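You operate a simulated robot arm through the tools that you are given. There is no shell and no other tool.

Carry out the task below with a simulated robot arm. There is one attempt and no reset: what you move stays moved.

Task
Set the winder to LARGE and wind 4 metres on the blue ring.
Fine: turn the centre knob while the lever is on HOLD; blue plug into the knob; lever to FREE to wind, back on HOLD at the end; leave the other rings.

It is judged by the outcome, as a careful person would: the job done as asked, and still so three seconds after it is handed in. It fails if anything else is knocked over, pushed out of place, dropped, spilled or broken.

Robot
A 6-joint arm with a two-finger gripper, fixed in place. Base frame: the origin is at the foot of the arm, x ahead of it, y to its left, z up. Lengths are in mm, angles in degrees, forces in N, time in s.
Its first joint turns from -166.0 to 166.0 degrees. Payload 2.45 kg.
Tool frame: the origin (TCP) lies between the finger pads and is the grasp point; the fingertips stand 20 mm ahead of it; z points along the fingers, y is the line along which they close. Largest opening 140 mm; the body of the gripper starts 168 mm behind the TCP.
Orientation is that of the tool frame in the base frame, as a unit quaternion [x, y, z, w]. With the fingers straight down and closing along the base's y, the tool's x points along the base's -x, its y along +y and its z along -z.

Tools
- The arm moves only by the tool nudge_tool. Its argument "deltas" is a list of rows, each an object (a shift or turn left out is 0, a gripper value left out holds the last) with "xyz": the shift along the tool's x, y, z in units of 500 mm (1.0 is 500 mm), a list of three; "rotation": the turn, a rotation vector about the tool's x, y, z in units of 45 degrees (1.0 is 45 degrees), a list of three; "grip": the closure in counts, from 0 (fully open) to 255 (shut). In form: [{"xyz": [x, y, z], "rotation": [rx, ry, rz], "grip": grip}, ...]. A call has 1 to 20 rows; each row is the pose to reach, as a shift and turn from the pose commanded when the call began, along the tool's axes at that moment. A call with a number of a shift or a turn outside -1 to 1 is refused whole. Each row takes 0.2 s and may step no farther than 50 mm and 8.6 degrees from the row before; otherwise, or with a gripper value out of range, the whole call is refused. Where a pose cannot be reached the arm comes as near as it can. A force on the tool above 90 N (or 10 N above the force at the start of the call, whichever is more), or a blocked arm, ends the call early, and 0.2 s more pass. The fingers move at their own pace (about 45 mm/s each) and stop on an object; they squeeze with about 23 N. The grip force told is the motor's: it shows also when the fingers shut on nothing. Time passes only in rows, and 0.2 s behind the last, so rows that repeat a pose let the fingers close. The reply holds the time, the measured pose of the TCP, the force on the tool along the base axes, the opening and the grip force, in the units named above and with some noise, with the torque about the TCP (base axes, N m) and any sound that the robot's microphone picked up.
- Cameras (640 x 400 px; columns grow to the right, rows downward): "scene" is fixed at [394.7, 654.4, 1551.6]; the picture's right is [-0.64, -0.77, 0.00], its down [-0.57, 0.48, -0.66] and it looks along [0.51, -0.43, -0.75] (base axes); focal length 336 px, centre (320, 200). "wrist" rides on the gripper at [78, 11, -209] in the tool frame; the picture's right is [-0.14, 0.99, 0.00], its down [-0.92, -0.13, -0.37] and it looks along [-0.36, -0.05, 0.93] (tool axes); focal length 280 px, centre (320, 200). There is no depth. A picture from a camera that has moved, and an enlarged one, comes with that camera's place and axes in the base frame and with its lens. The place of the scene camera against the robot may be out by one fixed shift of up to 12 mm in any direction.
- capture(camera): a new picture of that camera. No time passes.
- close_up(camera, box): a new picture of the part [left, top, right, bottom] of that camera's present view, enlarged. No time passes.
- sign_off(): hands the job in; it is judged then, once.

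Places have to be worked out from the pictures, the camera data and where the tool is seen. Open the gripper and draw the arm clear of the work before you hand the job in, unless the task says otherwise.

The tools are called after "Emit:" as a command line: name --argument value ..., lists and objects as JSON in quotes. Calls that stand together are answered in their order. nudge_tool: Moves the arm, as the interface text tells. Its arguments: {"type":"object","properties":{"deltas":{"type":"array","items":{"type":"object","properties":{"xyz":{"type":"array","items":{"type":"number"}},"rotation":{"type":"array","items":{"type":"number"}},"grip":{"type":"number"}}}}},"required":["deltas"]} The other tools are called the same way: capture (camera) takes a picture; close_up (camera, box) takes an enlarged picture of a part of a camera's view; sign_off () hands the job in.

At the start:

```text
clock: 0.0
ee_pos: [701.3, 29.2, 1164.8]
orientation: [-0.001, 1.0, 0.0, 0.001]
force: [0.8, -0.5, 0.3]
wrist_torque: [0.02, 0.05, -0.02]
width: 140.3
grip_force: 0.0
```

scene: 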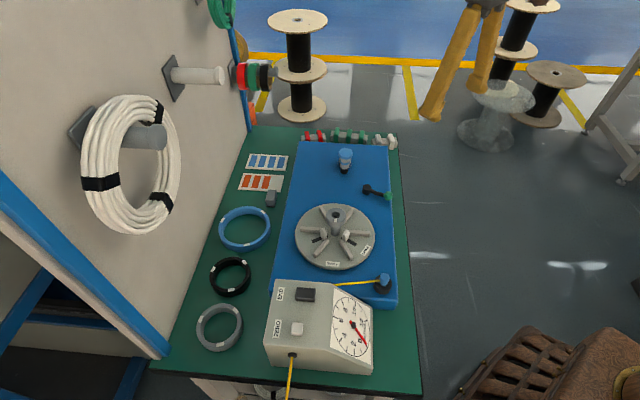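
wrist: 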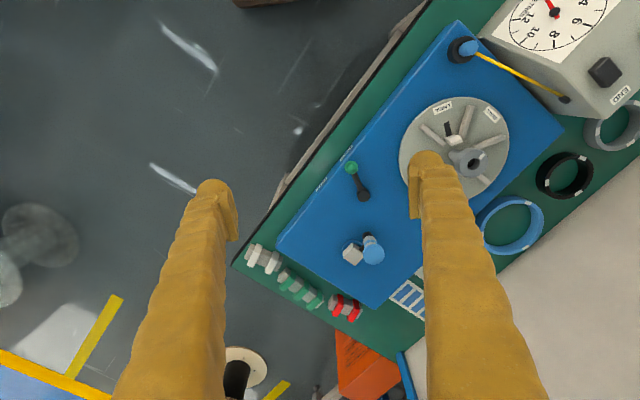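

I start by looking closer at the winder, its knob, lever, plug and dial before moving anything.

Emit:
close_up --camera "scene" --box '[280, 180, 400, 280]'

Emit:
close_up --camera "scene" --box '[300, 125, 420, 205]'

Emit:
close_up --camera "scene" --box '[260, 260, 410, 380]'

Emit:
close_up --camera "scene" --box '[180, 120, 300, 360]'

Emit:
close_up --camera "wrist" --box '[380, 0, 640, 220]'

Emit:
close_up --camera "wrist" --box '[230, 140, 440, 340]'

```text
4.00 times, centred on (340, 230) of scene
camera zoom: at [394.7, 654.4, 1551.6], right [-0.64, -0.77, 0.0], down [-0.57, 0.48, -0.66], along [0.51, -0.43, -0.75], focal length 1345 px, centre (240, 80)
```

zoom: 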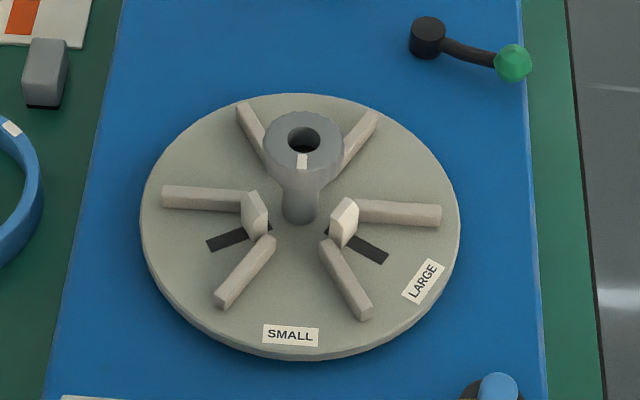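

```text
5.00 times, centred on (360, 165) of scene
camera zoom: at [394.7, 654.4, 1551.6], right [-0.64, -0.77, 0.0], down [-0.57, 0.48, -0.66], along [0.51, -0.43, -0.75], focal length 1681 px, centre (120, 375)
```

zoom: 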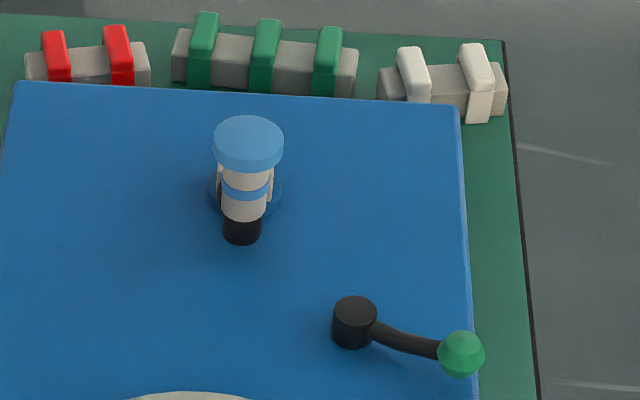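

```text
3.33 times, centred on (335, 320) of scene
camera zoom: at [394.7, 654.4, 1551.6], right [-0.64, -0.77, 0.0], down [-0.57, 0.48, -0.66], along [0.51, -0.43, -0.75], focal length 1121 px, centre (270, -200)
```

zoom: 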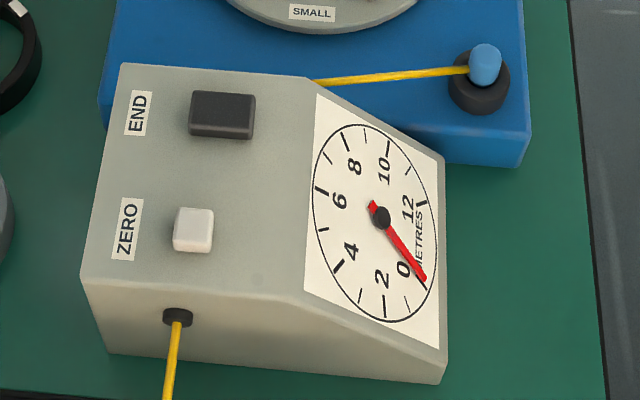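

```text
1.67 times, centred on (240, 240) of scene
camera zoom: at [394.7, 654.4, 1551.6], right [-0.64, -0.77, 0.0], down [-0.57, 0.48, -0.66], along [0.51, -0.43, -0.75], focal length 560 px, centre (453, 133)
```

zoom: 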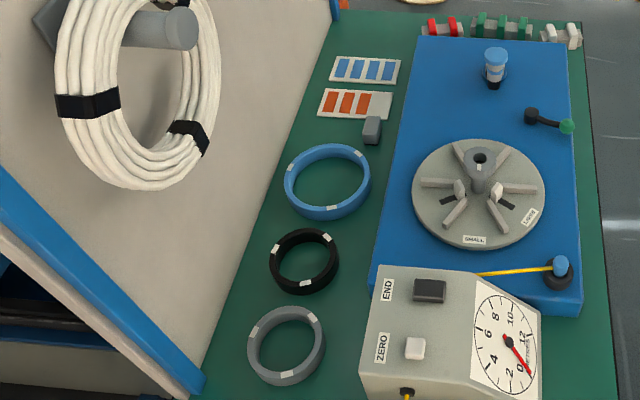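

```text
1.82 times, centred on (510, 110) of wrist
camera zoom: at [622.6, 39.2, 1373.3], right [0.14, 0.99, 0.0], down [0.92, -0.13, 0.37], along [0.37, -0.05, -0.93], focal length 510 px, centre (-26, 364)
```

zoom: 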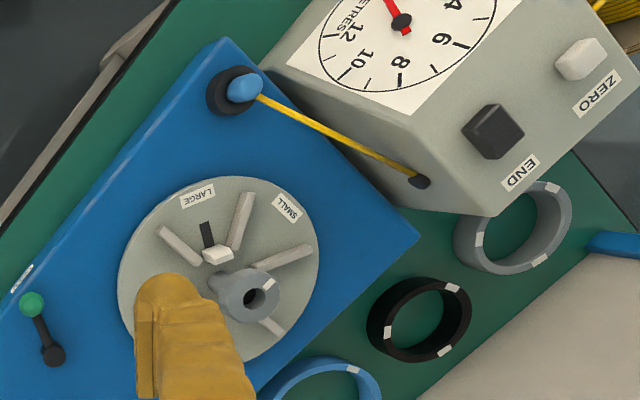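

```text
2.00 times, centred on (335, 240) of wrist
camera zoom: at [622.6, 39.2, 1373.3], right [0.14, 0.99, 0.0], down [0.92, -0.13, 0.37], along [0.37, -0.05, -0.93], focal length 561 px, centre (290, 120)
```

zoom: 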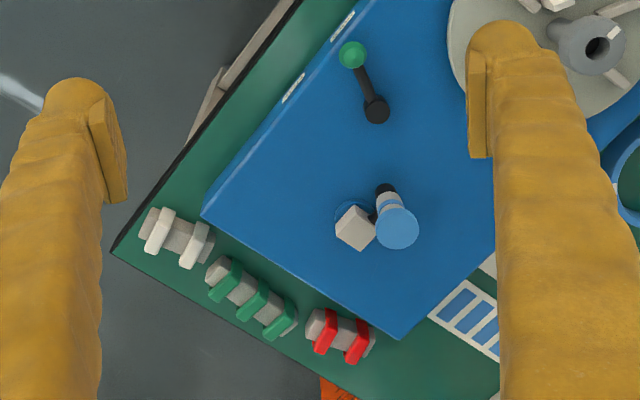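

The knob top appears to be near (777, 280, 905), and the pointer is on SMALL. I'll move the wrist camera closer, staying high above everything, to read the labels and understand the parts.

Emit:
nudge_tool --deltas '[{"xyz": [-0.007, 0.064, 0.05]}, {"xyz": [-0.014, 0.128, 0.1]}, {"xyz": [-0.02, 0.192, 0.149]}, {"xyz": [-0.027, 0.256, 0.198]}, {"xyz": [-0.034, 0.32, 0.248]}]'

Emit:
capture --camera "wrist"

Emit:
capture --camera "scene"

```text
clock: 1.2
ee_pos: [718.1, 190.0, 1040.1]
orientation: [0.001, 1.0, 0.0, 0.001]
force: [0.1, -0.1, 0.7]
wrist_torque: [0.02, -0.01, -0.01]
width: 140.2
grip_force: 0.0
```

```text
taken
camera wrist: at [639.7, 199.7, 1249.0], right [0.14, 0.99, 0.0], down [0.92, -0.13, 0.37], along [0.37, -0.05, -0.93], focal length 280 px, centre (320, 200)
```

wrist: 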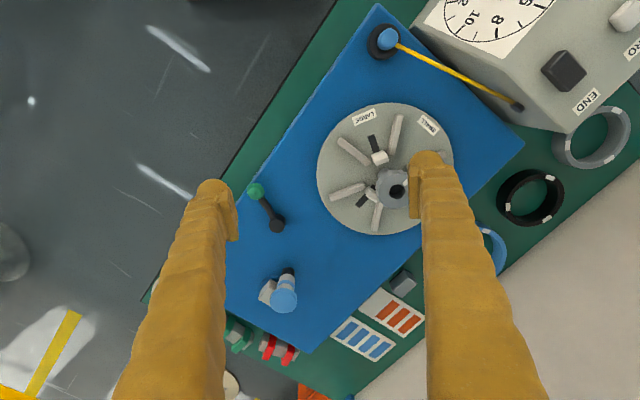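

```text
taken
```

scene: 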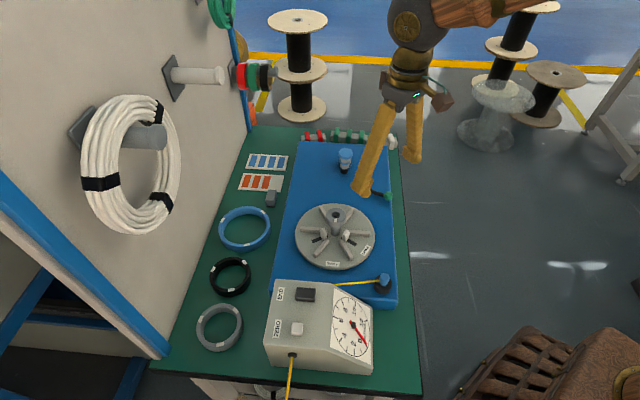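

Emit:
close_up --camera "wrist" --box '[310, 90, 470, 240]'

Emit:
close_up --camera "wrist" --box '[225, 160, 325, 330]'

Emit:
close_up --camera "wrist" --box '[350, 0, 550, 120]'

```text
2.67 times, centred on (390, 165) of wrist
camera zoom: at [639.7, 199.7, 1249.0], right [0.14, 0.99, 0.0], down [0.92, -0.13, 0.37], along [0.37, -0.05, -0.93], focal length 748 px, centre (133, 293)
```

zoom: 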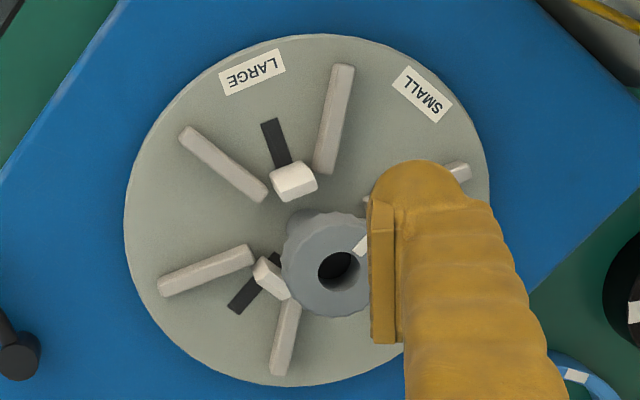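

```text
2.35 times, centred on (275, 245) of wrist
camera zoom: at [639.7, 199.7, 1249.0], right [0.14, 0.99, 0.0], down [0.92, -0.13, 0.37], along [0.37, -0.05, -0.93], focal length 660 px, centre (426, 94)
```

zoom: 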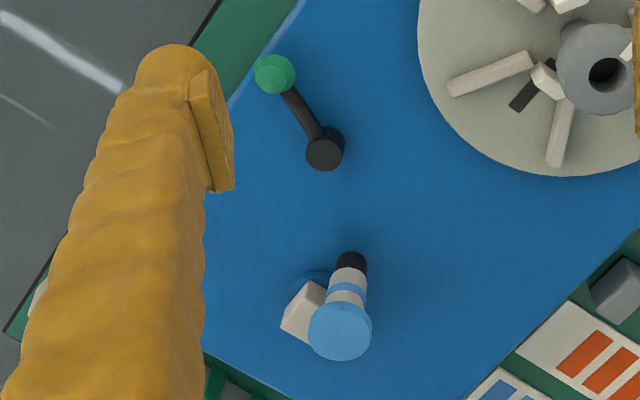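

```text
3.20 times, centred on (450, 60) of wrist
camera zoom: at [639.7, 199.7, 1249.0], right [0.14, 0.99, 0.0], down [0.92, -0.13, 0.37], along [0.37, -0.05, -0.93], focal length 897 px, centre (-96, 648)
```

zoom: 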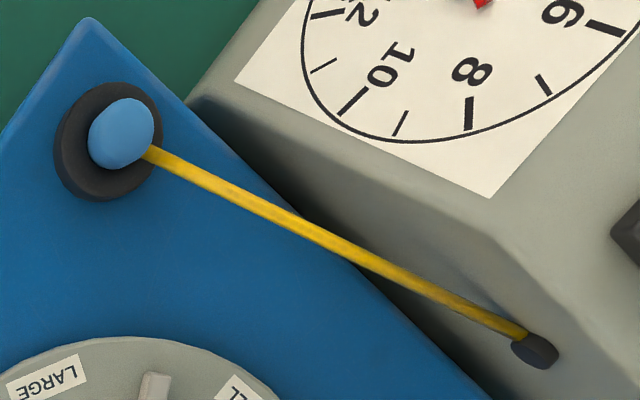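

The yellow line's end has a blue plug parked in a black holder. I'll zoom tighter to understand the blue/white peg, the lever labels, the dial and the plug.

Emit:
close_up --camera "wrist" --box '[250, 255, 310, 320]'

Emit:
close_up --camera "scene" --box '[325, 135, 365, 180]'

Emit:
close_up --camera "scene" --box '[350, 170, 410, 215]'

Emit:
close_up --camera "scene" --box '[320, 285, 380, 365]'

Emit:
close_up --camera "scene" --box '[365, 265, 400, 300]'

Emit:
close_up --camera "wrist" --box '[225, 90, 325, 200]'

```text
6.15 times, centred on (280, 288) of wrist
camera zoom: at [639.7, 199.7, 1249.0], right [0.14, 0.99, 0.0], down [0.92, -0.13, 0.37], along [0.37, -0.05, -0.93], focal length 1726 px, centre (566, -338)
```

zoom: 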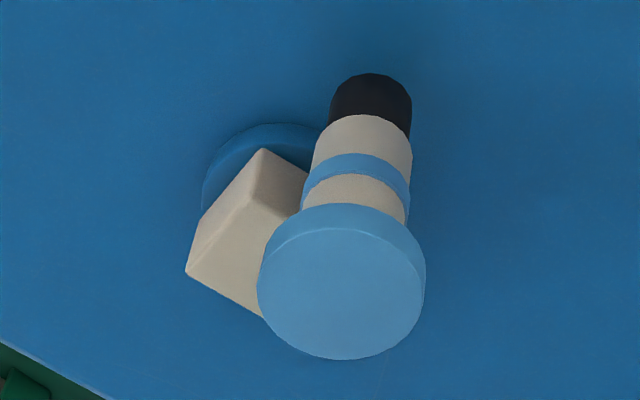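

```text
8.89 times, centred on (345, 158) of scene
camera zoom: at [394.7, 654.4, 1551.6], right [-0.64, -0.77, 0.0], down [-0.57, 0.48, -0.66], along [0.51, -0.43, -0.75], focal length 2988 px, centre (98, 578)
```

zoom: 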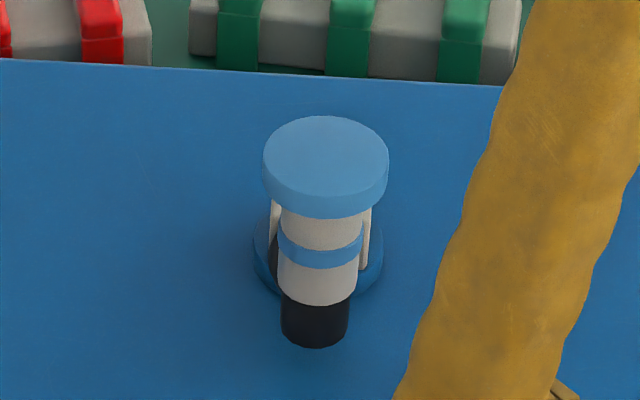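

```text
8.89 times, centred on (380, 192) of scene
camera zoom: at [394.7, 654.4, 1551.6], right [-0.64, -0.77, 0.0], down [-0.57, 0.48, -0.66], along [0.51, -0.43, -0.75], focal length 2988 px, centre (-213, 267)
```

zoom: 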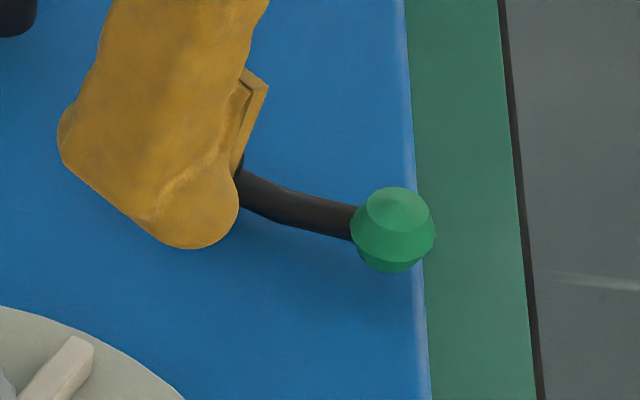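

```text
5.00 times, centred on (350, 325) of scene
camera zoom: at [394.7, 654.4, 1551.6], right [-0.64, -0.77, 0.0], down [-0.57, 0.48, -0.66], along [0.51, -0.43, -0.75], focal length 1681 px, centre (170, -425)
```

zoom: 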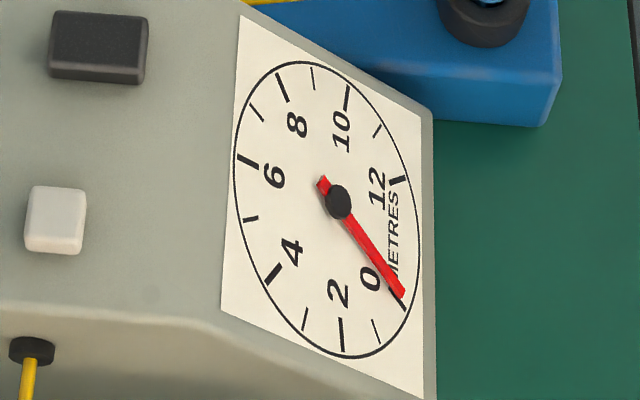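

```text
11.43 times, centred on (382, 282) of scene
camera zoom: at [394.7, 654.4, 1551.6], right [-0.64, -0.77, 0.0], down [-0.57, 0.48, -0.66], along [0.51, -0.43, -0.75], focal length 3842 px, centre (-394, -743)
```

zoom: 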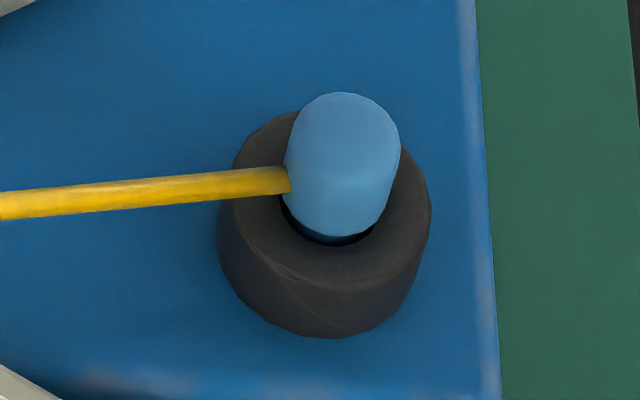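

```text
3.64 times, centred on (275, 145) of wrist
camera zoom: at [639.7, 199.7, 1249.0], right [0.14, 0.99, 0.0], down [0.92, -0.13, 0.37], along [0.37, -0.05, -0.93], focal length 1020 px, centre (484, 400)
```

zoom: 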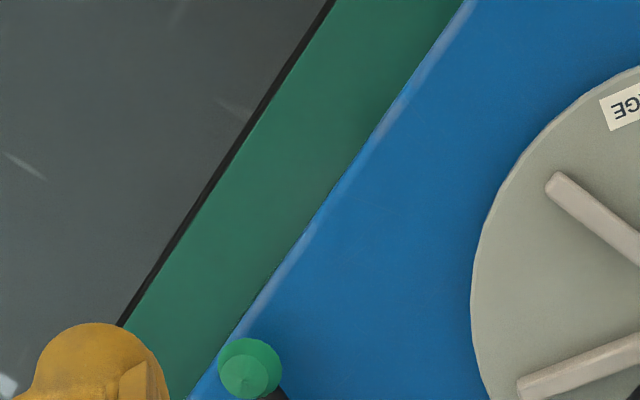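

There's a standing peg with a blue cap and a hub with a white block beside it near (945, 85). I need another angle to tell what it is, so I'll swing the camera to look from the right side, staying at a safe height.

Emit:
nudge_tool --deltas '[{"xyz": [-0.03, -0.028, 0], "rotation": [0, 0, -0.167]}, {"xyz": [-0.06, -0.057, 0], "rotation": [0, 0, -0.333]}, {"xyz": [-0.09, -0.085, 0], "rotation": [0, 0, -0.5]}, {"xyz": [-0.12, -0.113, 0], "rotation": [0, 0, -0.667]}, {"xyz": [-0.15, -0.142, 0], "rotation": [0, 0, -0.833]}, {"xyz": [-0.182, -0.17, 0], "rotation": [0, 0, -1.0]}]'

```text
clock: 2.6
ee_pos: [809.2, 104.5, 1039.8]
orientation: [-0.383, 0.924, 0.0, 0.0]
force: [-0.5, 0.2, 0.5]
wrist_torque: [0.01, -0.01, -0.02]
width: 140.2
grip_force: 0.0
```

Emit:
nudge_tool --deltas '[{"xyz": [0, -0.041, 0], "rotation": [0, 0, -0.167]}, {"xyz": [0, -0.083, 0], "rotation": [0, 0, -0.333]}, {"xyz": [0, -0.125, 0], "rotation": [0, 0, -0.5]}, {"xyz": [0, -0.166, 0], "rotation": [0, 0, -0.667]}, {"xyz": [0, -0.208, 0], "rotation": [0, 0, -0.833]}, {"xyz": [-0.008, -0.249, 0.02], "rotation": [0, 0, -1.0]}]'

Emit:
capture --camera "wrist"

```text
clock: 4.0
ee_pos: [900.0, 18.8, 1029.7]
orientation: [0.708, -0.707, 0.0, -0.001]
force: [-0.8, -0.8, 0.1]
wrist_torque: [0.03, 0.03, 0.0]
width: 139.7
grip_force: 0.1
```

```text
taken
camera wrist: at [889.6, -60.1, 1238.9], right [-0.99, 0.14, 0.0], down [0.13, 0.92, 0.37], along [0.05, 0.36, -0.93], focal length 280 px, centre (320, 200)
```

wrist: 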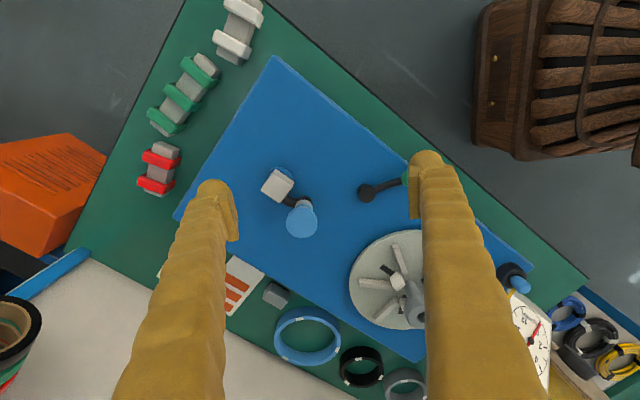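

Emit:
close_up --camera "wrist" --box '[250, 155, 330, 245]'

Emit:
close_up --camera "wrist" --box '[340, 160, 440, 330]'

Emit:
close_up --camera "wrist" --box '[130, 0, 290, 200]'

Emit:
close_up --camera "wrist" --box '[320, 80, 480, 220]'

Emit:
close_up --camera "wrist" --box '[500, 260, 640, 400]'

Emit:
close_up --camera "scene" --box '[350, 170, 410, 215]'

```text
4.44 times, centred on (290, 200) of wrist
camera zoom: at [889.6, -60.1, 1238.9], right [-0.99, 0.14, 0.0], down [0.13, 0.92, 0.37], along [0.05, 0.36, -0.93], focal length 1246 px, centre (453, 200)
```

zoom: 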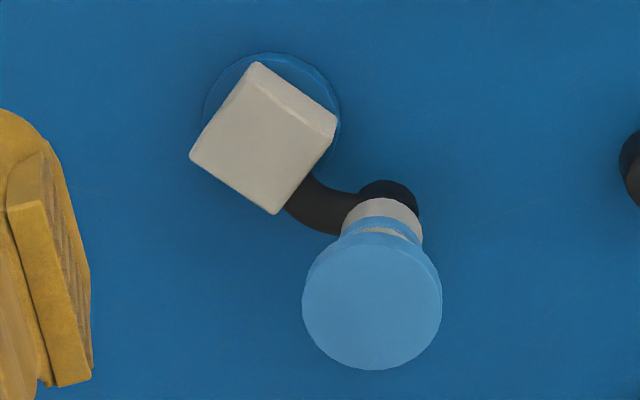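

```text
2.35 times, centred on (390, 245) of wrist
camera zoom: at [889.6, -60.1, 1238.9], right [-0.99, 0.14, 0.0], down [0.13, 0.92, 0.37], along [0.05, 0.36, -0.93], focal length 660 px, centre (155, 94)
```

zoom: 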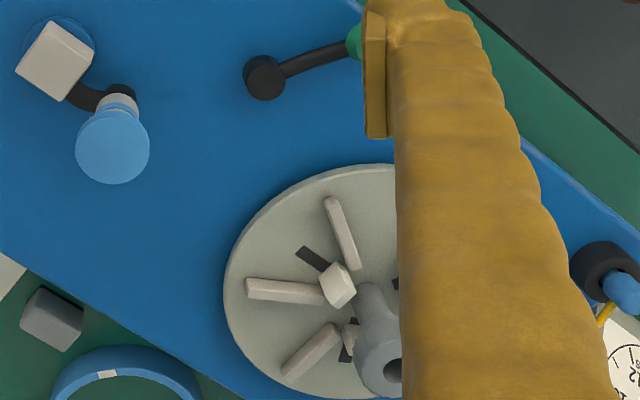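

```text
2.00 times, centred on (210, 100) of wrist
camera zoom: at [889.6, -60.1, 1238.9], right [-0.99, 0.14, 0.0], down [0.13, 0.92, 0.37], along [0.05, 0.36, -0.93], focal length 561 px, centre (540, 400)
```

zoom: 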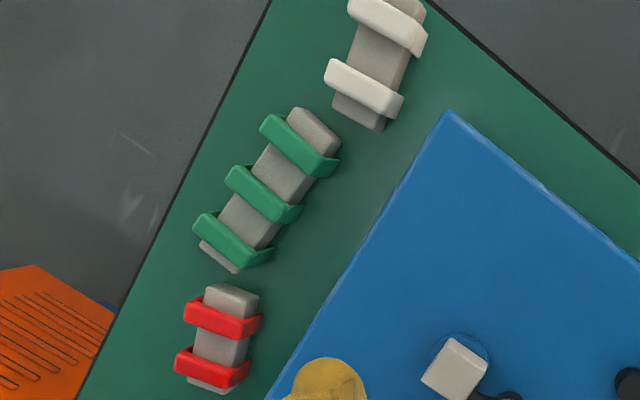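

```text
2.86 times, centred on (400, 150) of wrist
camera zoom: at [889.6, -60.1, 1238.9], right [-0.99, 0.14, 0.0], down [0.13, 0.92, 0.37], along [0.05, 0.36, -0.93], focal length 801 px, centre (91, 343)
```

zoom: 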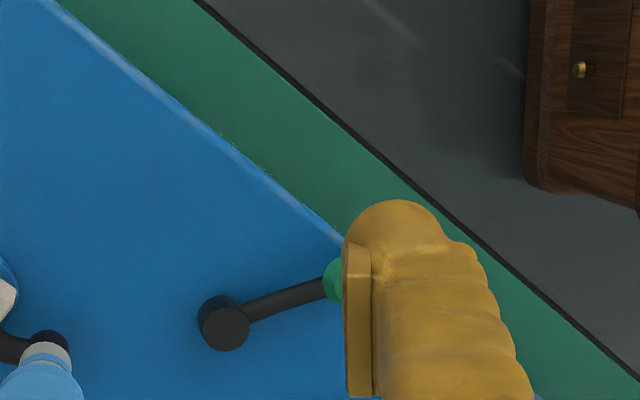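

```text
2.86 times, centred on (570, 330) of wrist
camera zoom: at [889.6, -60.1, 1238.9], right [-0.99, 0.14, 0.0], down [0.13, 0.92, 0.37], along [0.05, 0.36, -0.93], focal length 801 px, centre (-394, -171)
```

zoom: 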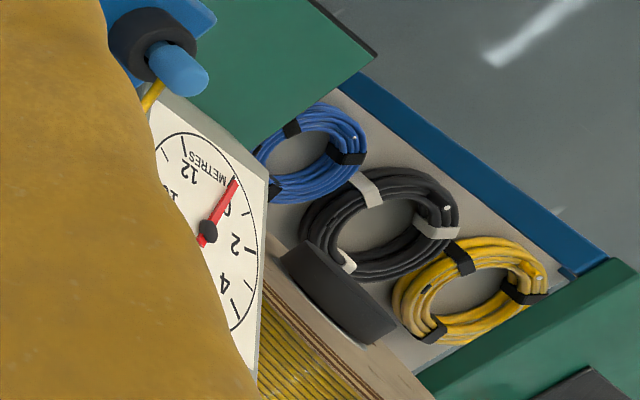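

```text
8.89 times, centred on (380, 192) of scene
camera zoom: at [394.7, 654.4, 1551.6], right [-0.64, -0.77, 0.0], down [-0.57, 0.48, -0.66], along [0.51, -0.43, -0.75], focal length 2988 px, centre (-213, 267)
```

zoom: 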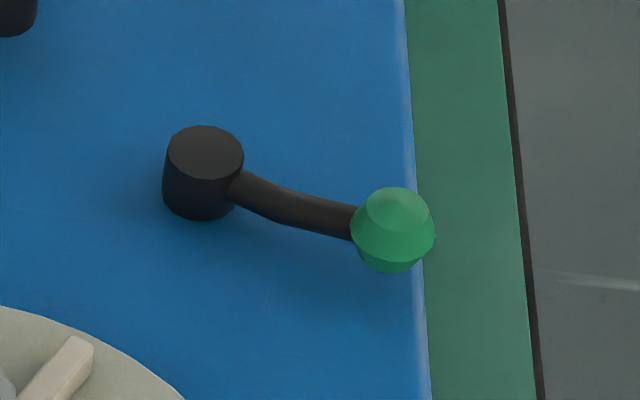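

The blue/white peg is the crank handle: a hub, a black arm and a handle. The blue ring lies on the bench near (985, 440), at the edge of reach. I'll zoom in on the rings to measure them.

Emit:
close_up --camera "scene" --box '[205, 180, 285, 260]'

Emit:
close_up --camera "scene" --box '[190, 250, 270, 360]'

Emit:
close_up --camera "wrist" --box '[225, 265, 425, 390]'

Emit:
close_up --camera "scene" --box '[290, 195, 380, 275]'

```text
5.00 times, centred on (245, 220) of scene
camera zoom: at [394.7, 654.4, 1551.6], right [-0.64, -0.77, 0.0], down [-0.57, 0.48, -0.66], along [0.51, -0.43, -0.75], focal length 1681 px, centre (695, 100)
```

zoom: 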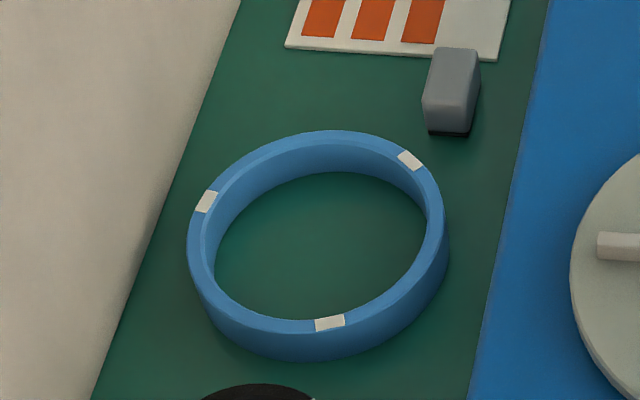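

```text
3.64 times, centred on (230, 305) of scene
camera zoom: at [394.7, 654.4, 1551.6], right [-0.64, -0.77, 0.0], down [-0.57, 0.48, -0.66], along [0.51, -0.43, -0.75], focal length 1222 px, centre (647, -182)
```

zoom: 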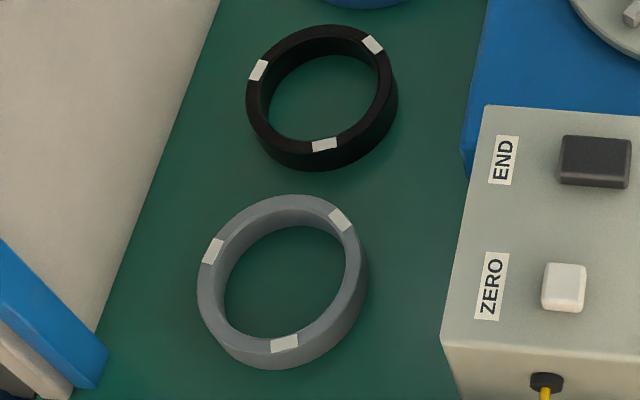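

```text
3.20 times, centred on (325, 328) of wrist
camera zoom: at [889.6, -60.1, 1238.9], right [-0.99, 0.14, 0.0], down [0.13, 0.92, 0.37], along [0.05, 0.36, -0.93], focal length 897 px, centre (304, -208)
```

zoom: 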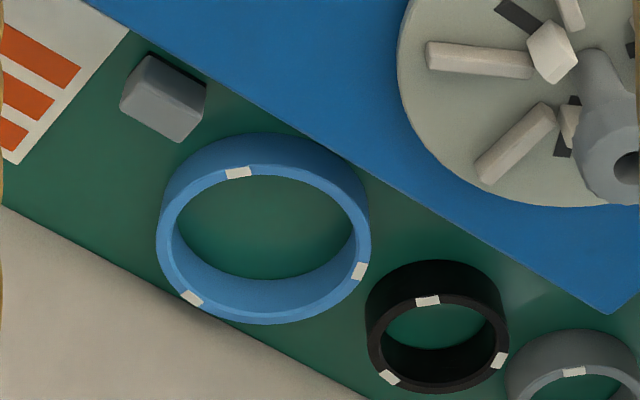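

```text
5.00 times, centred on (335, 235) of scene
camera zoom: at [394.7, 654.4, 1551.6], right [-0.64, -0.77, 0.0], down [-0.57, 0.48, -0.66], along [0.51, -0.43, -0.75], focal length 1681 px, centre (245, 25)
```

zoom: 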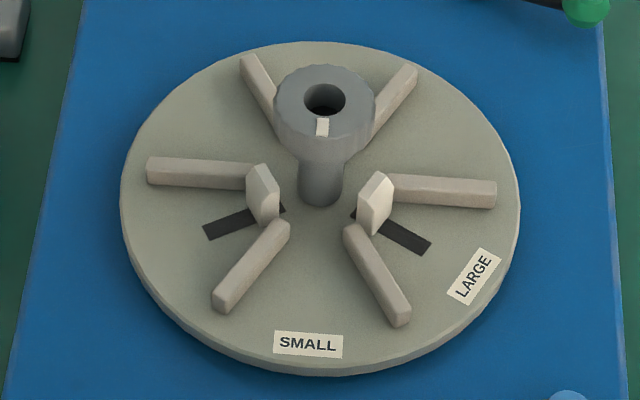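

Ring top-rim centre is about (988, 441, 780), just over 1 m out, so it will need a tilted grasp. First I'll read the lever's HOLD/FREE labels on the plate's near side face.

Emit:
nudge_tool --deltas '[{"xyz": [0.024, 0.079, 0.023], "rotation": [0, 0, 0.167]}, {"xyz": [0.048, 0.158, 0.046], "rotation": [0, 0, 0.333]}, {"xyz": [0.072, 0.237, 0.07], "rotation": [0, 0, 0.5]}, {"xyz": [0.096, 0.316, 0.093], "rotation": [0, 0, 0.667]}, {"xyz": [0.12, 0.395, 0.116], "rotation": [0, 0, 0.833]}, {"xyz": [0.144, 0.474, 0.14], "rotation": [0, 0, 1.0]}]'

Emit:
capture --camera "wrist"

```text
clock: 5.4
ee_pos: [662.9, -54.3, 960.9]
orientation: [-0.382, 0.924, -0.001, 0.0]
force: [0.5, -0.1, -0.1]
wrist_torque: [-0.01, -0.01, 0.0]
width: 139.9
grip_force: 0.0
```

```text
taken
camera wrist: at [600.2, -101.6, 1168.8], right [-0.6, 0.8, 0.0], down [0.74, 0.56, 0.37], along [0.3, 0.22, -0.93], focal length 280 px, centre (320, 200)
```

wrist: 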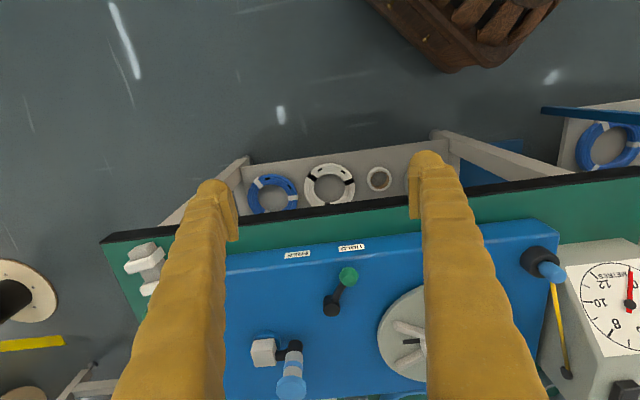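

Emit:
close_up --camera "wrist" --box '[270, 230, 380, 330]'

Emit:
close_up --camera "wrist" --box '[280, 238, 370, 264]'

Emit:
close_up --camera "wrist" --box '[510, 230, 640, 390]'

```text
4.00 times, centred on (325, 280) of wrist
camera zoom: at [600.2, -101.6, 1168.8], right [-0.6, 0.8, 0.0], down [0.74, 0.56, 0.37], along [0.3, 0.22, -0.93], focal length 1122 px, centre (300, -120)
```

zoom: 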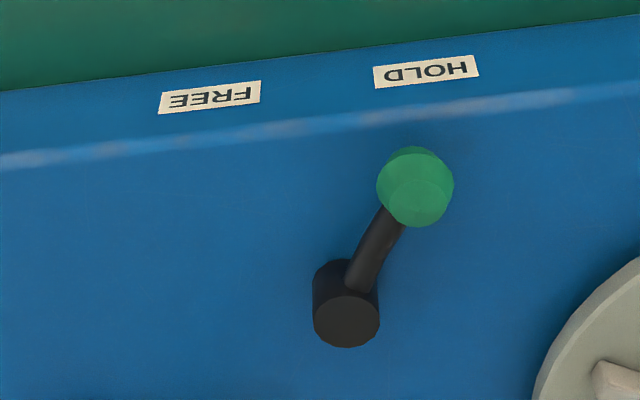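

```text
7.11 times, centred on (325, 251) of wrist
camera zoom: at [600.2, -101.6, 1168.8], right [-0.6, 0.8, 0.0], down [0.74, 0.56, 0.37], along [0.3, 0.22, -0.93], focal length 1994 px, centre (284, -163)
```

zoom: 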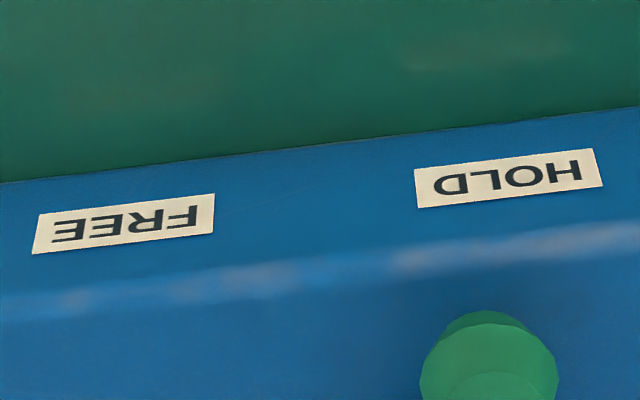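

```text
2.50 times, centred on (575, 310) of wrist
camera zoom: at [600.2, -101.6, 1168.8], right [-0.6, 0.8, 0.0], down [0.74, 0.56, 0.37], along [0.3, 0.22, -0.93], focal length 701 px, centre (-318, -75)
```

zoom: 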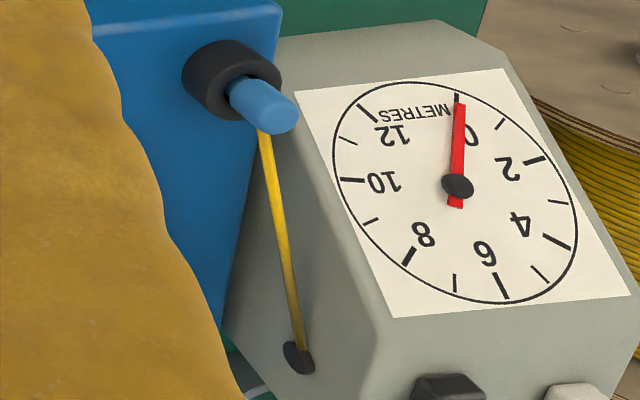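

The lever is on HOLD, FREE lies toward (+x, −y), and the dial reads 0. Now I'll move above the disc side at a safe height to look at the blue ring and test reach.

Emit:
nudge_tool --deltas '[{"xyz": [-0.08, 0.031, -0.02], "rotation": [0, 0, 0.05]}, {"xyz": [-0.159, 0.062, -0.04], "rotation": [0, 0, 0.1]}, {"xyz": [-0.239, 0.093, -0.06], "rotation": [0, 0, 0.15]}, {"xyz": [-0.318, 0.124, -0.078], "rotation": [0, 0, 0.2]}, {"xyz": [-0.398, 0.156, -0.078], "rotation": [0, 0, 0.25]}, {"xyz": [-0.477, 0.187, -0.078], "rotation": [0, 0, 0.3]}, {"xyz": [-0.557, 0.218, -0.078], "rotation": [0, 0, 0.35]}, {"xyz": [-0.636, 0.249, -0.078], "rotation": [0, 0, 0.4]}, {"xyz": [-0.716, 0.28, -0.078], "rotation": [0, 0, 0.45]}, {"xyz": [-0.795, 0.311, -0.078], "rotation": [0, 0, 0.511]}]'

Emit:
capture --camera "wrist"

Emit:
capture --camera "scene"

```text
clock: 7.6
ee_pos: [835.3, 338.3, 1001.1]
orientation: [-0.19, 0.982, -0.001, 0.002]
force: [-0.4, -0.5, -0.1]
wrist_torque: [0.02, -0.01, 0.0]
width: 140.1
grip_force: 0.2
```

```text
taken
camera wrist: at [757.3, 318.4, 1208.8], right [-0.24, 0.97, 0.0], down [0.9, 0.23, 0.37], along [0.36, 0.09, -0.93], focal length 280 px, centre (320, 200)
```

wrist: 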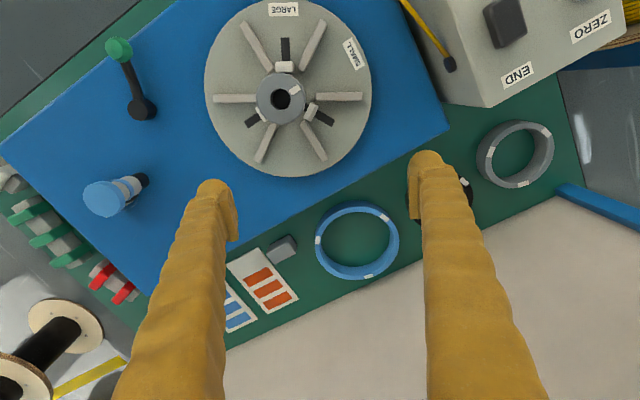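

```text
taken
```

scene: 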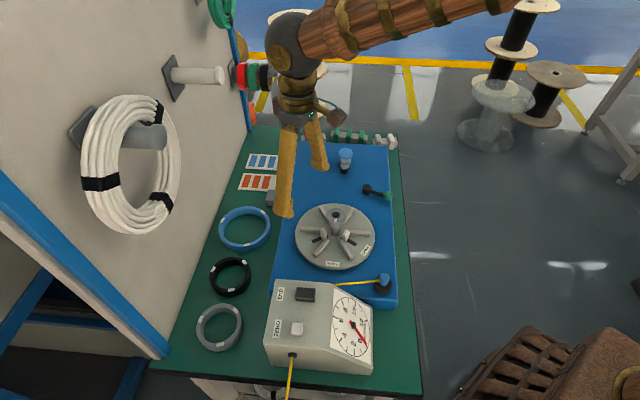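

Great top view. I'll zoom in on the disc and the ring for accurate measurement.

Emit:
close_up --camera "wrist" --box '[200, 0, 380, 180]'

Emit:
close_up --camera "wrist" --box '[305, 190, 415, 290]'

```text
2.22 times, centred on (290, 90) of wrist
camera zoom: at [757.3, 318.4, 1208.8], right [-0.24, 0.97, 0.0], down [0.9, 0.23, 0.37], along [0.36, 0.09, -0.93], focal length 623 px, centre (387, 444)
```

zoom: 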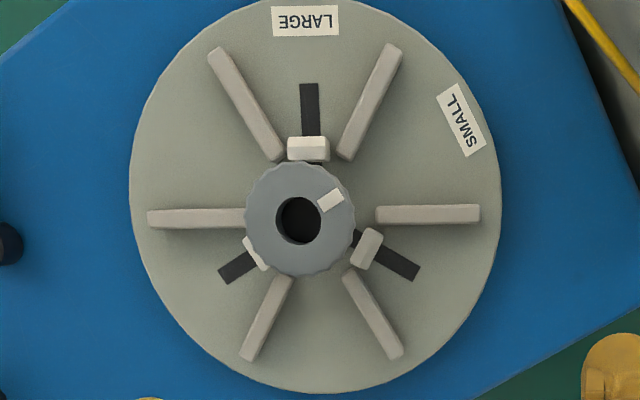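

```text
4.00 times, centred on (360, 240) of wrist
camera zoom: at [757.3, 318.4, 1208.8], right [-0.24, 0.97, 0.0], down [0.9, 0.23, 0.37], along [0.36, 0.09, -0.93], focal length 1122 px, centre (160, 40)
```

zoom: 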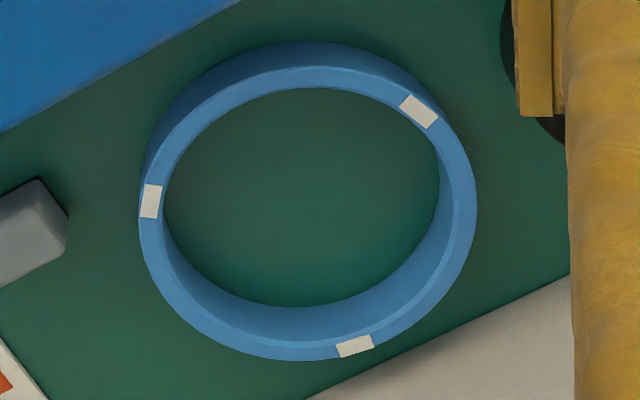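

Ring: outer diameter ≈147, inner ≈125, centre (985, 441), top z≈783. Knob axis is at (776.5, 281.5), and LARGE is about 60° counter-clockwise. I'll pinch the ring wall at (978, 373) with the tool tilted outward about the closing axis, yawing and tilting first while high up.

Emit:
nudge_tool --deltas '[{"xyz": [-0.023, -0.003, 0], "rotation": [0, 0, 0.155], "grip": 150}, {"xyz": [-0.046, -0.006, 0], "rotation": [0, 0, 0.31], "grip": 150}, {"xyz": [-0.069, -0.009, 0], "rotation": [0, 0, 0.465], "grip": 150}, {"xyz": [-0.092, -0.011, 0], "rotation": [0, 0, 0.62], "grip": 150}, {"xyz": [-0.092, -0.011, 0], "rotation": [0, 0, 0.62], "grip": 150}]'

```text
clock: 8.8
ee_pos: [879.0, 349.9, 999.4]
orientation: [0.051, 0.999, 0.0, 0.001]
force: [0.3, 0.4, -0.6]
wrist_torque: [-0.03, 0.03, 0.01]
width: 57.7
grip_force: 0.0
```

Emit:
nudge_tool --deltas '[{"xyz": [-0.024, 0.013, 0.05], "rotation": [0, -0.122, 0], "grip": 170}, {"xyz": [-0.048, 0.026, 0.1], "rotation": [0, -0.244, 0], "grip": 170}, {"xyz": [-0.072, 0.039, 0.15], "rotation": [0, -0.367, 0], "grip": 170}, {"xyz": [-0.097, 0.052, 0.198], "rotation": [0, -0.489, 0], "grip": 170}]'

Emit:
capture --camera "wrist"

Emit:
capture --camera "scene"

```text
clock: 9.8
ee_pos: [930.7, 371.7, 900.4]
orientation: [0.05, 0.98, -0.01, 0.192]
force: [0.3, 0.5, 0.0]
wrist_torque: [0.02, 0.04, 0.0]
width: 46.7
grip_force: 0.1
```

```text
taken
camera wrist: at [780.9, 397.5, 1064.5], right [0.23, 0.97, 0.05], down [0.7, -0.2, 0.69], along [0.68, -0.12, -0.72], focal length 280 px, centre (320, 200)
```

wrist: 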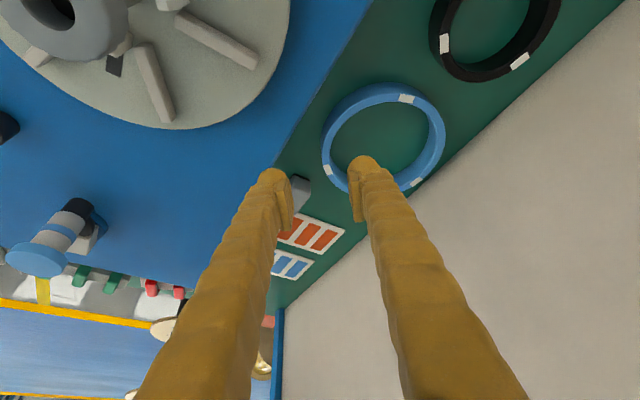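

```text
taken
```

scene: 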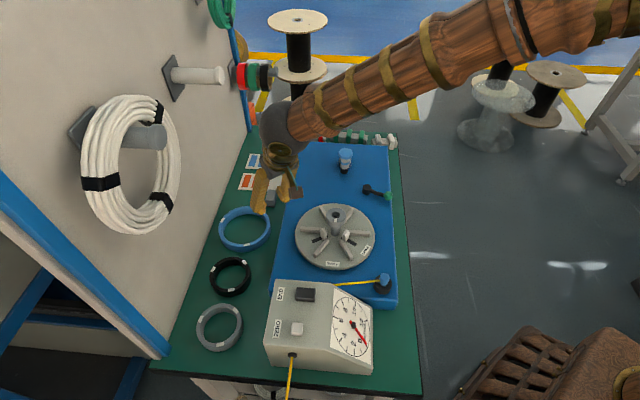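

Emit:
close_up --camera "wrist" --box '[260, 75, 460, 225]'

Emit:
close_up --camera "scene" --box '[205, 150, 305, 260]'

```text
2.67 times, centred on (360, 150) of wrist
camera zoom: at [780.9, 397.5, 1064.5], right [0.23, 0.97, 0.05], down [0.7, -0.2, 0.69], along [0.68, -0.12, -0.72], focal length 748 px, centre (213, 333)
```

zoom: 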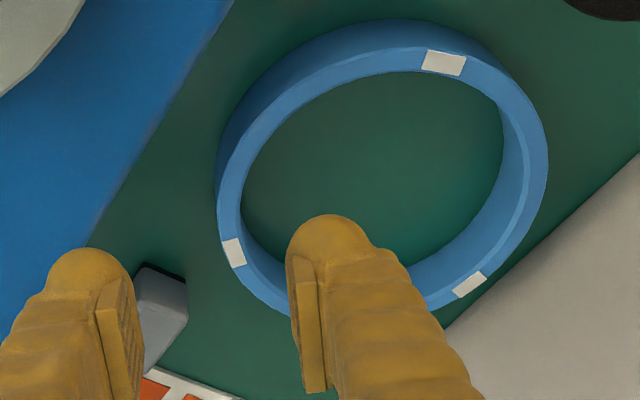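

```text
3.64 times, centred on (255, 205) of scene
camera zoom: at [394.7, 654.4, 1551.6], right [-0.64, -0.77, 0.0], down [-0.57, 0.48, -0.66], along [0.51, -0.43, -0.75], focal length 1222 px, centre (556, 182)
```

zoom: 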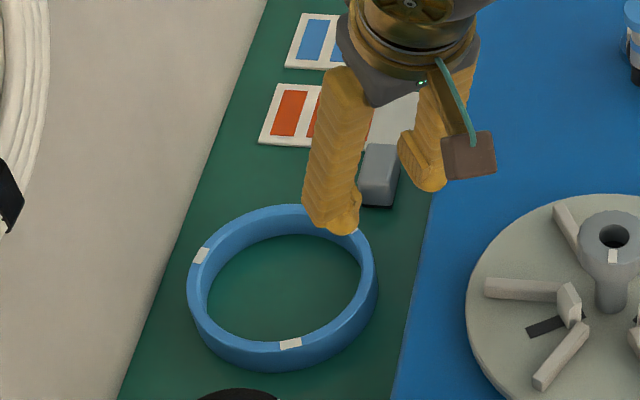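

Ring centre refines to about (982, 442). I'll move to just above the grasp point (975, 374.5) with tips ~20 mm above the rim, then check.

Emit:
nudge_tool --deltas '[{"xyz": [-0.0142, 0.0074, 0.0408], "grip": 170}, {"xyz": [-0.0284, 0.0148, 0.0816], "grip": 170}, {"xyz": [-0.0284, 0.0148, 0.1224], "grip": 170}, {"xyz": [-0.0284, 0.0148, 0.1633], "grip": 170}]'

Emit:
close_up --camera "wrist" --box '[240, 100, 440, 240]'

Emit:
close_up --camera "scene" --box '[205, 170, 305, 260]'

```text
clock: 10.8
ee_pos: [975.2, 374.3, 830.3]
orientation: [0.051, 0.98, -0.011, 0.192]
force: [-0.2, 0.3, 1.0]
wrist_torque: [0.0, 0.06, 0.01]
width: 46.7
grip_force: 0.1
```

```text
2.86 times, centred on (340, 170) of wrist
camera zoom: at [824.7, 399.5, 994.3], right [0.23, 0.97, 0.05], down [0.7, -0.2, 0.69], along [0.68, -0.12, -0.72], focal length 801 px, centre (263, 286)
```

zoom: 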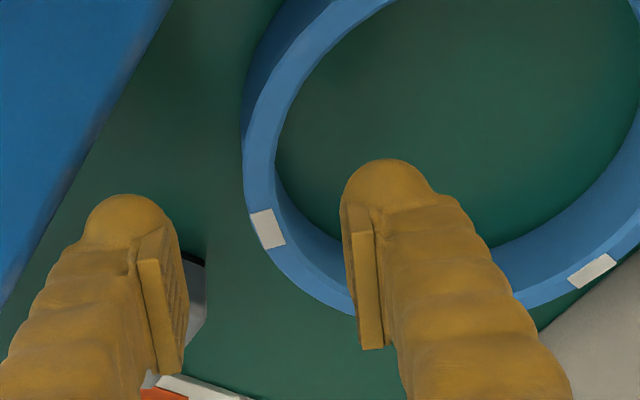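

```text
4.44 times, centred on (255, 215) of scene
camera zoom: at [394.7, 654.4, 1551.6], right [-0.64, -0.77, 0.0], down [-0.57, 0.48, -0.66], along [0.51, -0.43, -0.75], focal length 1494 px, centre (609, 133)
```

zoom: 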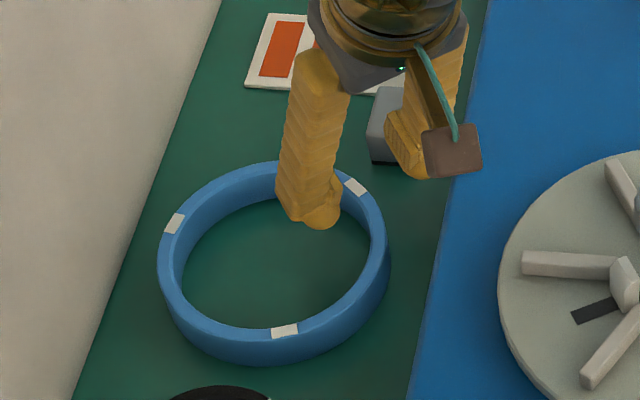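

The fingers straddle the wall at about (975, 373). I'll descend vertically in steps toward z≈786, watching the force.

Emit:
nudge_tool --deltas '[{"xyz": [0.0112, 0, 0.0278], "grip": 170}, {"xyz": [0.0225, 0, 0.0556], "grip": 170}, {"xyz": [0.0262, 0, 0.0649], "grip": 170}, {"xyz": [0.03, 0, 0.0742], "grip": 170}]'

Emit:
close_up --camera "wrist" --box '[240, 100, 440, 240]'

Emit:
close_up --camera "scene" --box '[205, 170, 305, 260]'

```text
clock: 11.8
ee_pos: [974.6, 373.3, 789.7]
orientation: [0.051, 0.98, -0.011, 0.191]
force: [0.2, -0.2, 0.5]
wrist_torque: [0.01, -0.01, 0.05]
width: 46.4
grip_force: 0.1
```

```text
2.86 times, centred on (340, 170) of wrist
camera zoom: at [825.0, 398.9, 954.3], right [0.23, 0.97, 0.05], down [0.7, -0.2, 0.69], along [0.68, -0.12, -0.72], focal length 801 px, centre (263, 286)
```

zoom: 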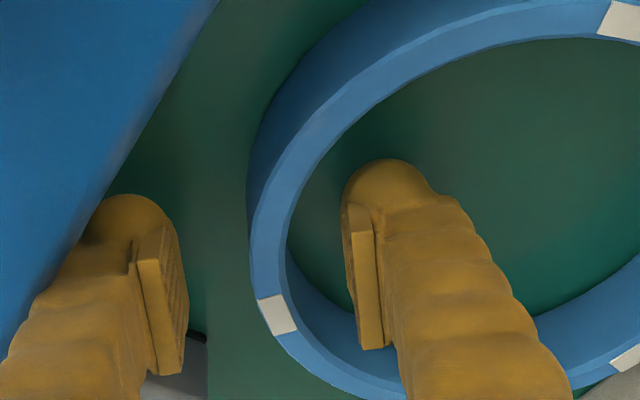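

```text
4.44 times, centred on (255, 215) of scene
camera zoom: at [394.7, 654.4, 1551.6], right [-0.64, -0.77, 0.0], down [-0.57, 0.48, -0.66], along [0.51, -0.43, -0.75], focal length 1494 px, centre (609, 133)
```

zoom: 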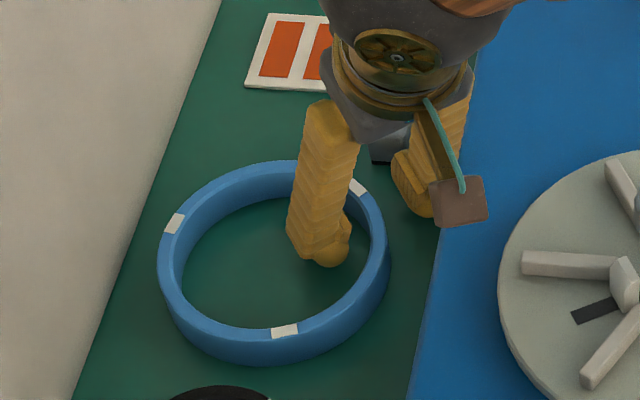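

Fingers are around the wall and no contact is felt. I'll lower 5 mm more and close.

Emit:
nudge_tool --deltas '[{"xyz": [0.0037, 0, 0.0093], "grip": 170}, {"xyz": [0.0037, 0, 0.0093], "grip": 255}, {"xyz": [0.0037, 0, 0.0093], "grip": 255}, {"xyz": [0.0037, 0, 0.0093], "grip": 255}, {"xyz": [0.0037, 0, 0.0093], "grip": 255}, {"xyz": [0.0037, 0, 0.0093], "grip": 255}]'

Emit:
close_up --camera "wrist" --box '[240, 100, 440, 240]'

Emit:
close_up --camera "scene" --box '[205, 170, 305, 260]'

```text
clock: 13.2
ee_pos: [975.3, 373.9, 785.2]
orientation: [0.051, 0.98, -0.01, 0.192]
force: [-0.4, 0.6, 1.0]
wrist_torque: [-0.02, -0.04, 0.05]
width: 8.8
grip_force: 23.0
```

```text
2.86 times, centred on (340, 170) of wrist
camera zoom: at [825.0, 398.9, 949.4], right [0.23, 0.97, 0.05], down [0.7, -0.2, 0.69], along [0.68, -0.12, -0.72], focal length 801 px, centre (263, 286)
```

zoom: 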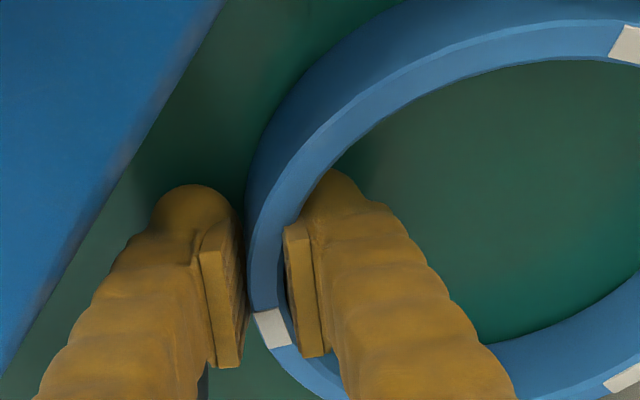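

```text
4.44 times, centred on (255, 215) of scene
camera zoom: at [394.7, 654.4, 1551.6], right [-0.64, -0.77, 0.0], down [-0.57, 0.48, -0.66], along [0.51, -0.43, -0.75], focal length 1494 px, centre (609, 133)
```

zoom: 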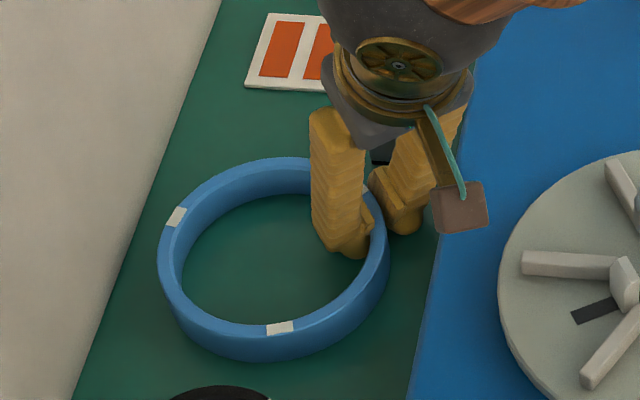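

The ring is gripped (wall 8.8 mm, 23 N). I'll lift straight up and check that it stays level.

Emit:
nudge_tool --deltas '[{"xyz": [-0.0075, 0, -0.0185], "grip": 255}, {"xyz": [-0.015, 0, -0.0371], "grip": 255}, {"xyz": [-0.0225, 0, -0.0556], "grip": 255}, {"xyz": [-0.03, 0, -0.0742], "grip": 255}, {"xyz": [-0.045, 0, -0.1113], "grip": 255}, {"xyz": [-0.06, 0, -0.1484], "grip": 255}]'

Emit:
capture --camera "wrist"

Emit:
close_up --camera "scene" --box '[195, 130, 345, 260]'

```text
clock: 14.6
ee_pos: [974.2, 374.3, 864.3]
orientation: [0.05, 0.98, -0.009, 0.191]
force: [-0.2, -0.3, -1.0]
wrist_torque: [-0.09, 0.04, 0.02]
width: 9.1
grip_force: 22.9
```

```text
taken
camera wrist: at [825.1, 398.8, 1029.3], right [0.23, 0.97, 0.05], down [0.7, -0.2, 0.69], along [0.68, -0.12, -0.72], focal length 280 px, centre (320, 200)
```

wrist: 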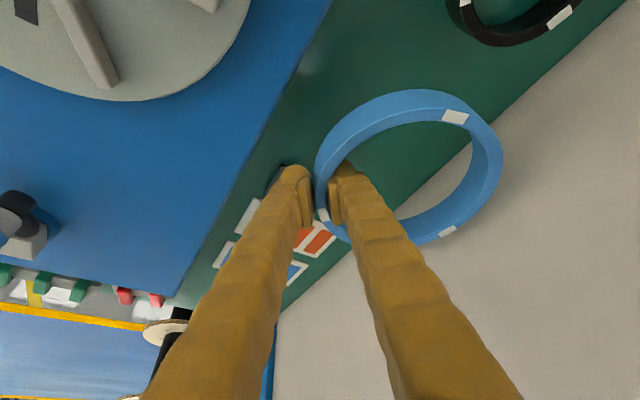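

```text
3.08 times, centred on (270, 195) of scene
camera zoom: at [394.7, 654.4, 1551.6], right [-0.64, -0.77, 0.0], down [-0.57, 0.48, -0.66], along [0.51, -0.43, -0.75], focal length 1034 px, centre (474, 215)
```

zoom: 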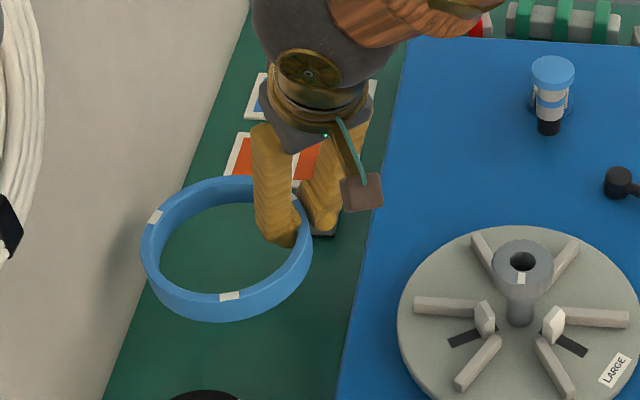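

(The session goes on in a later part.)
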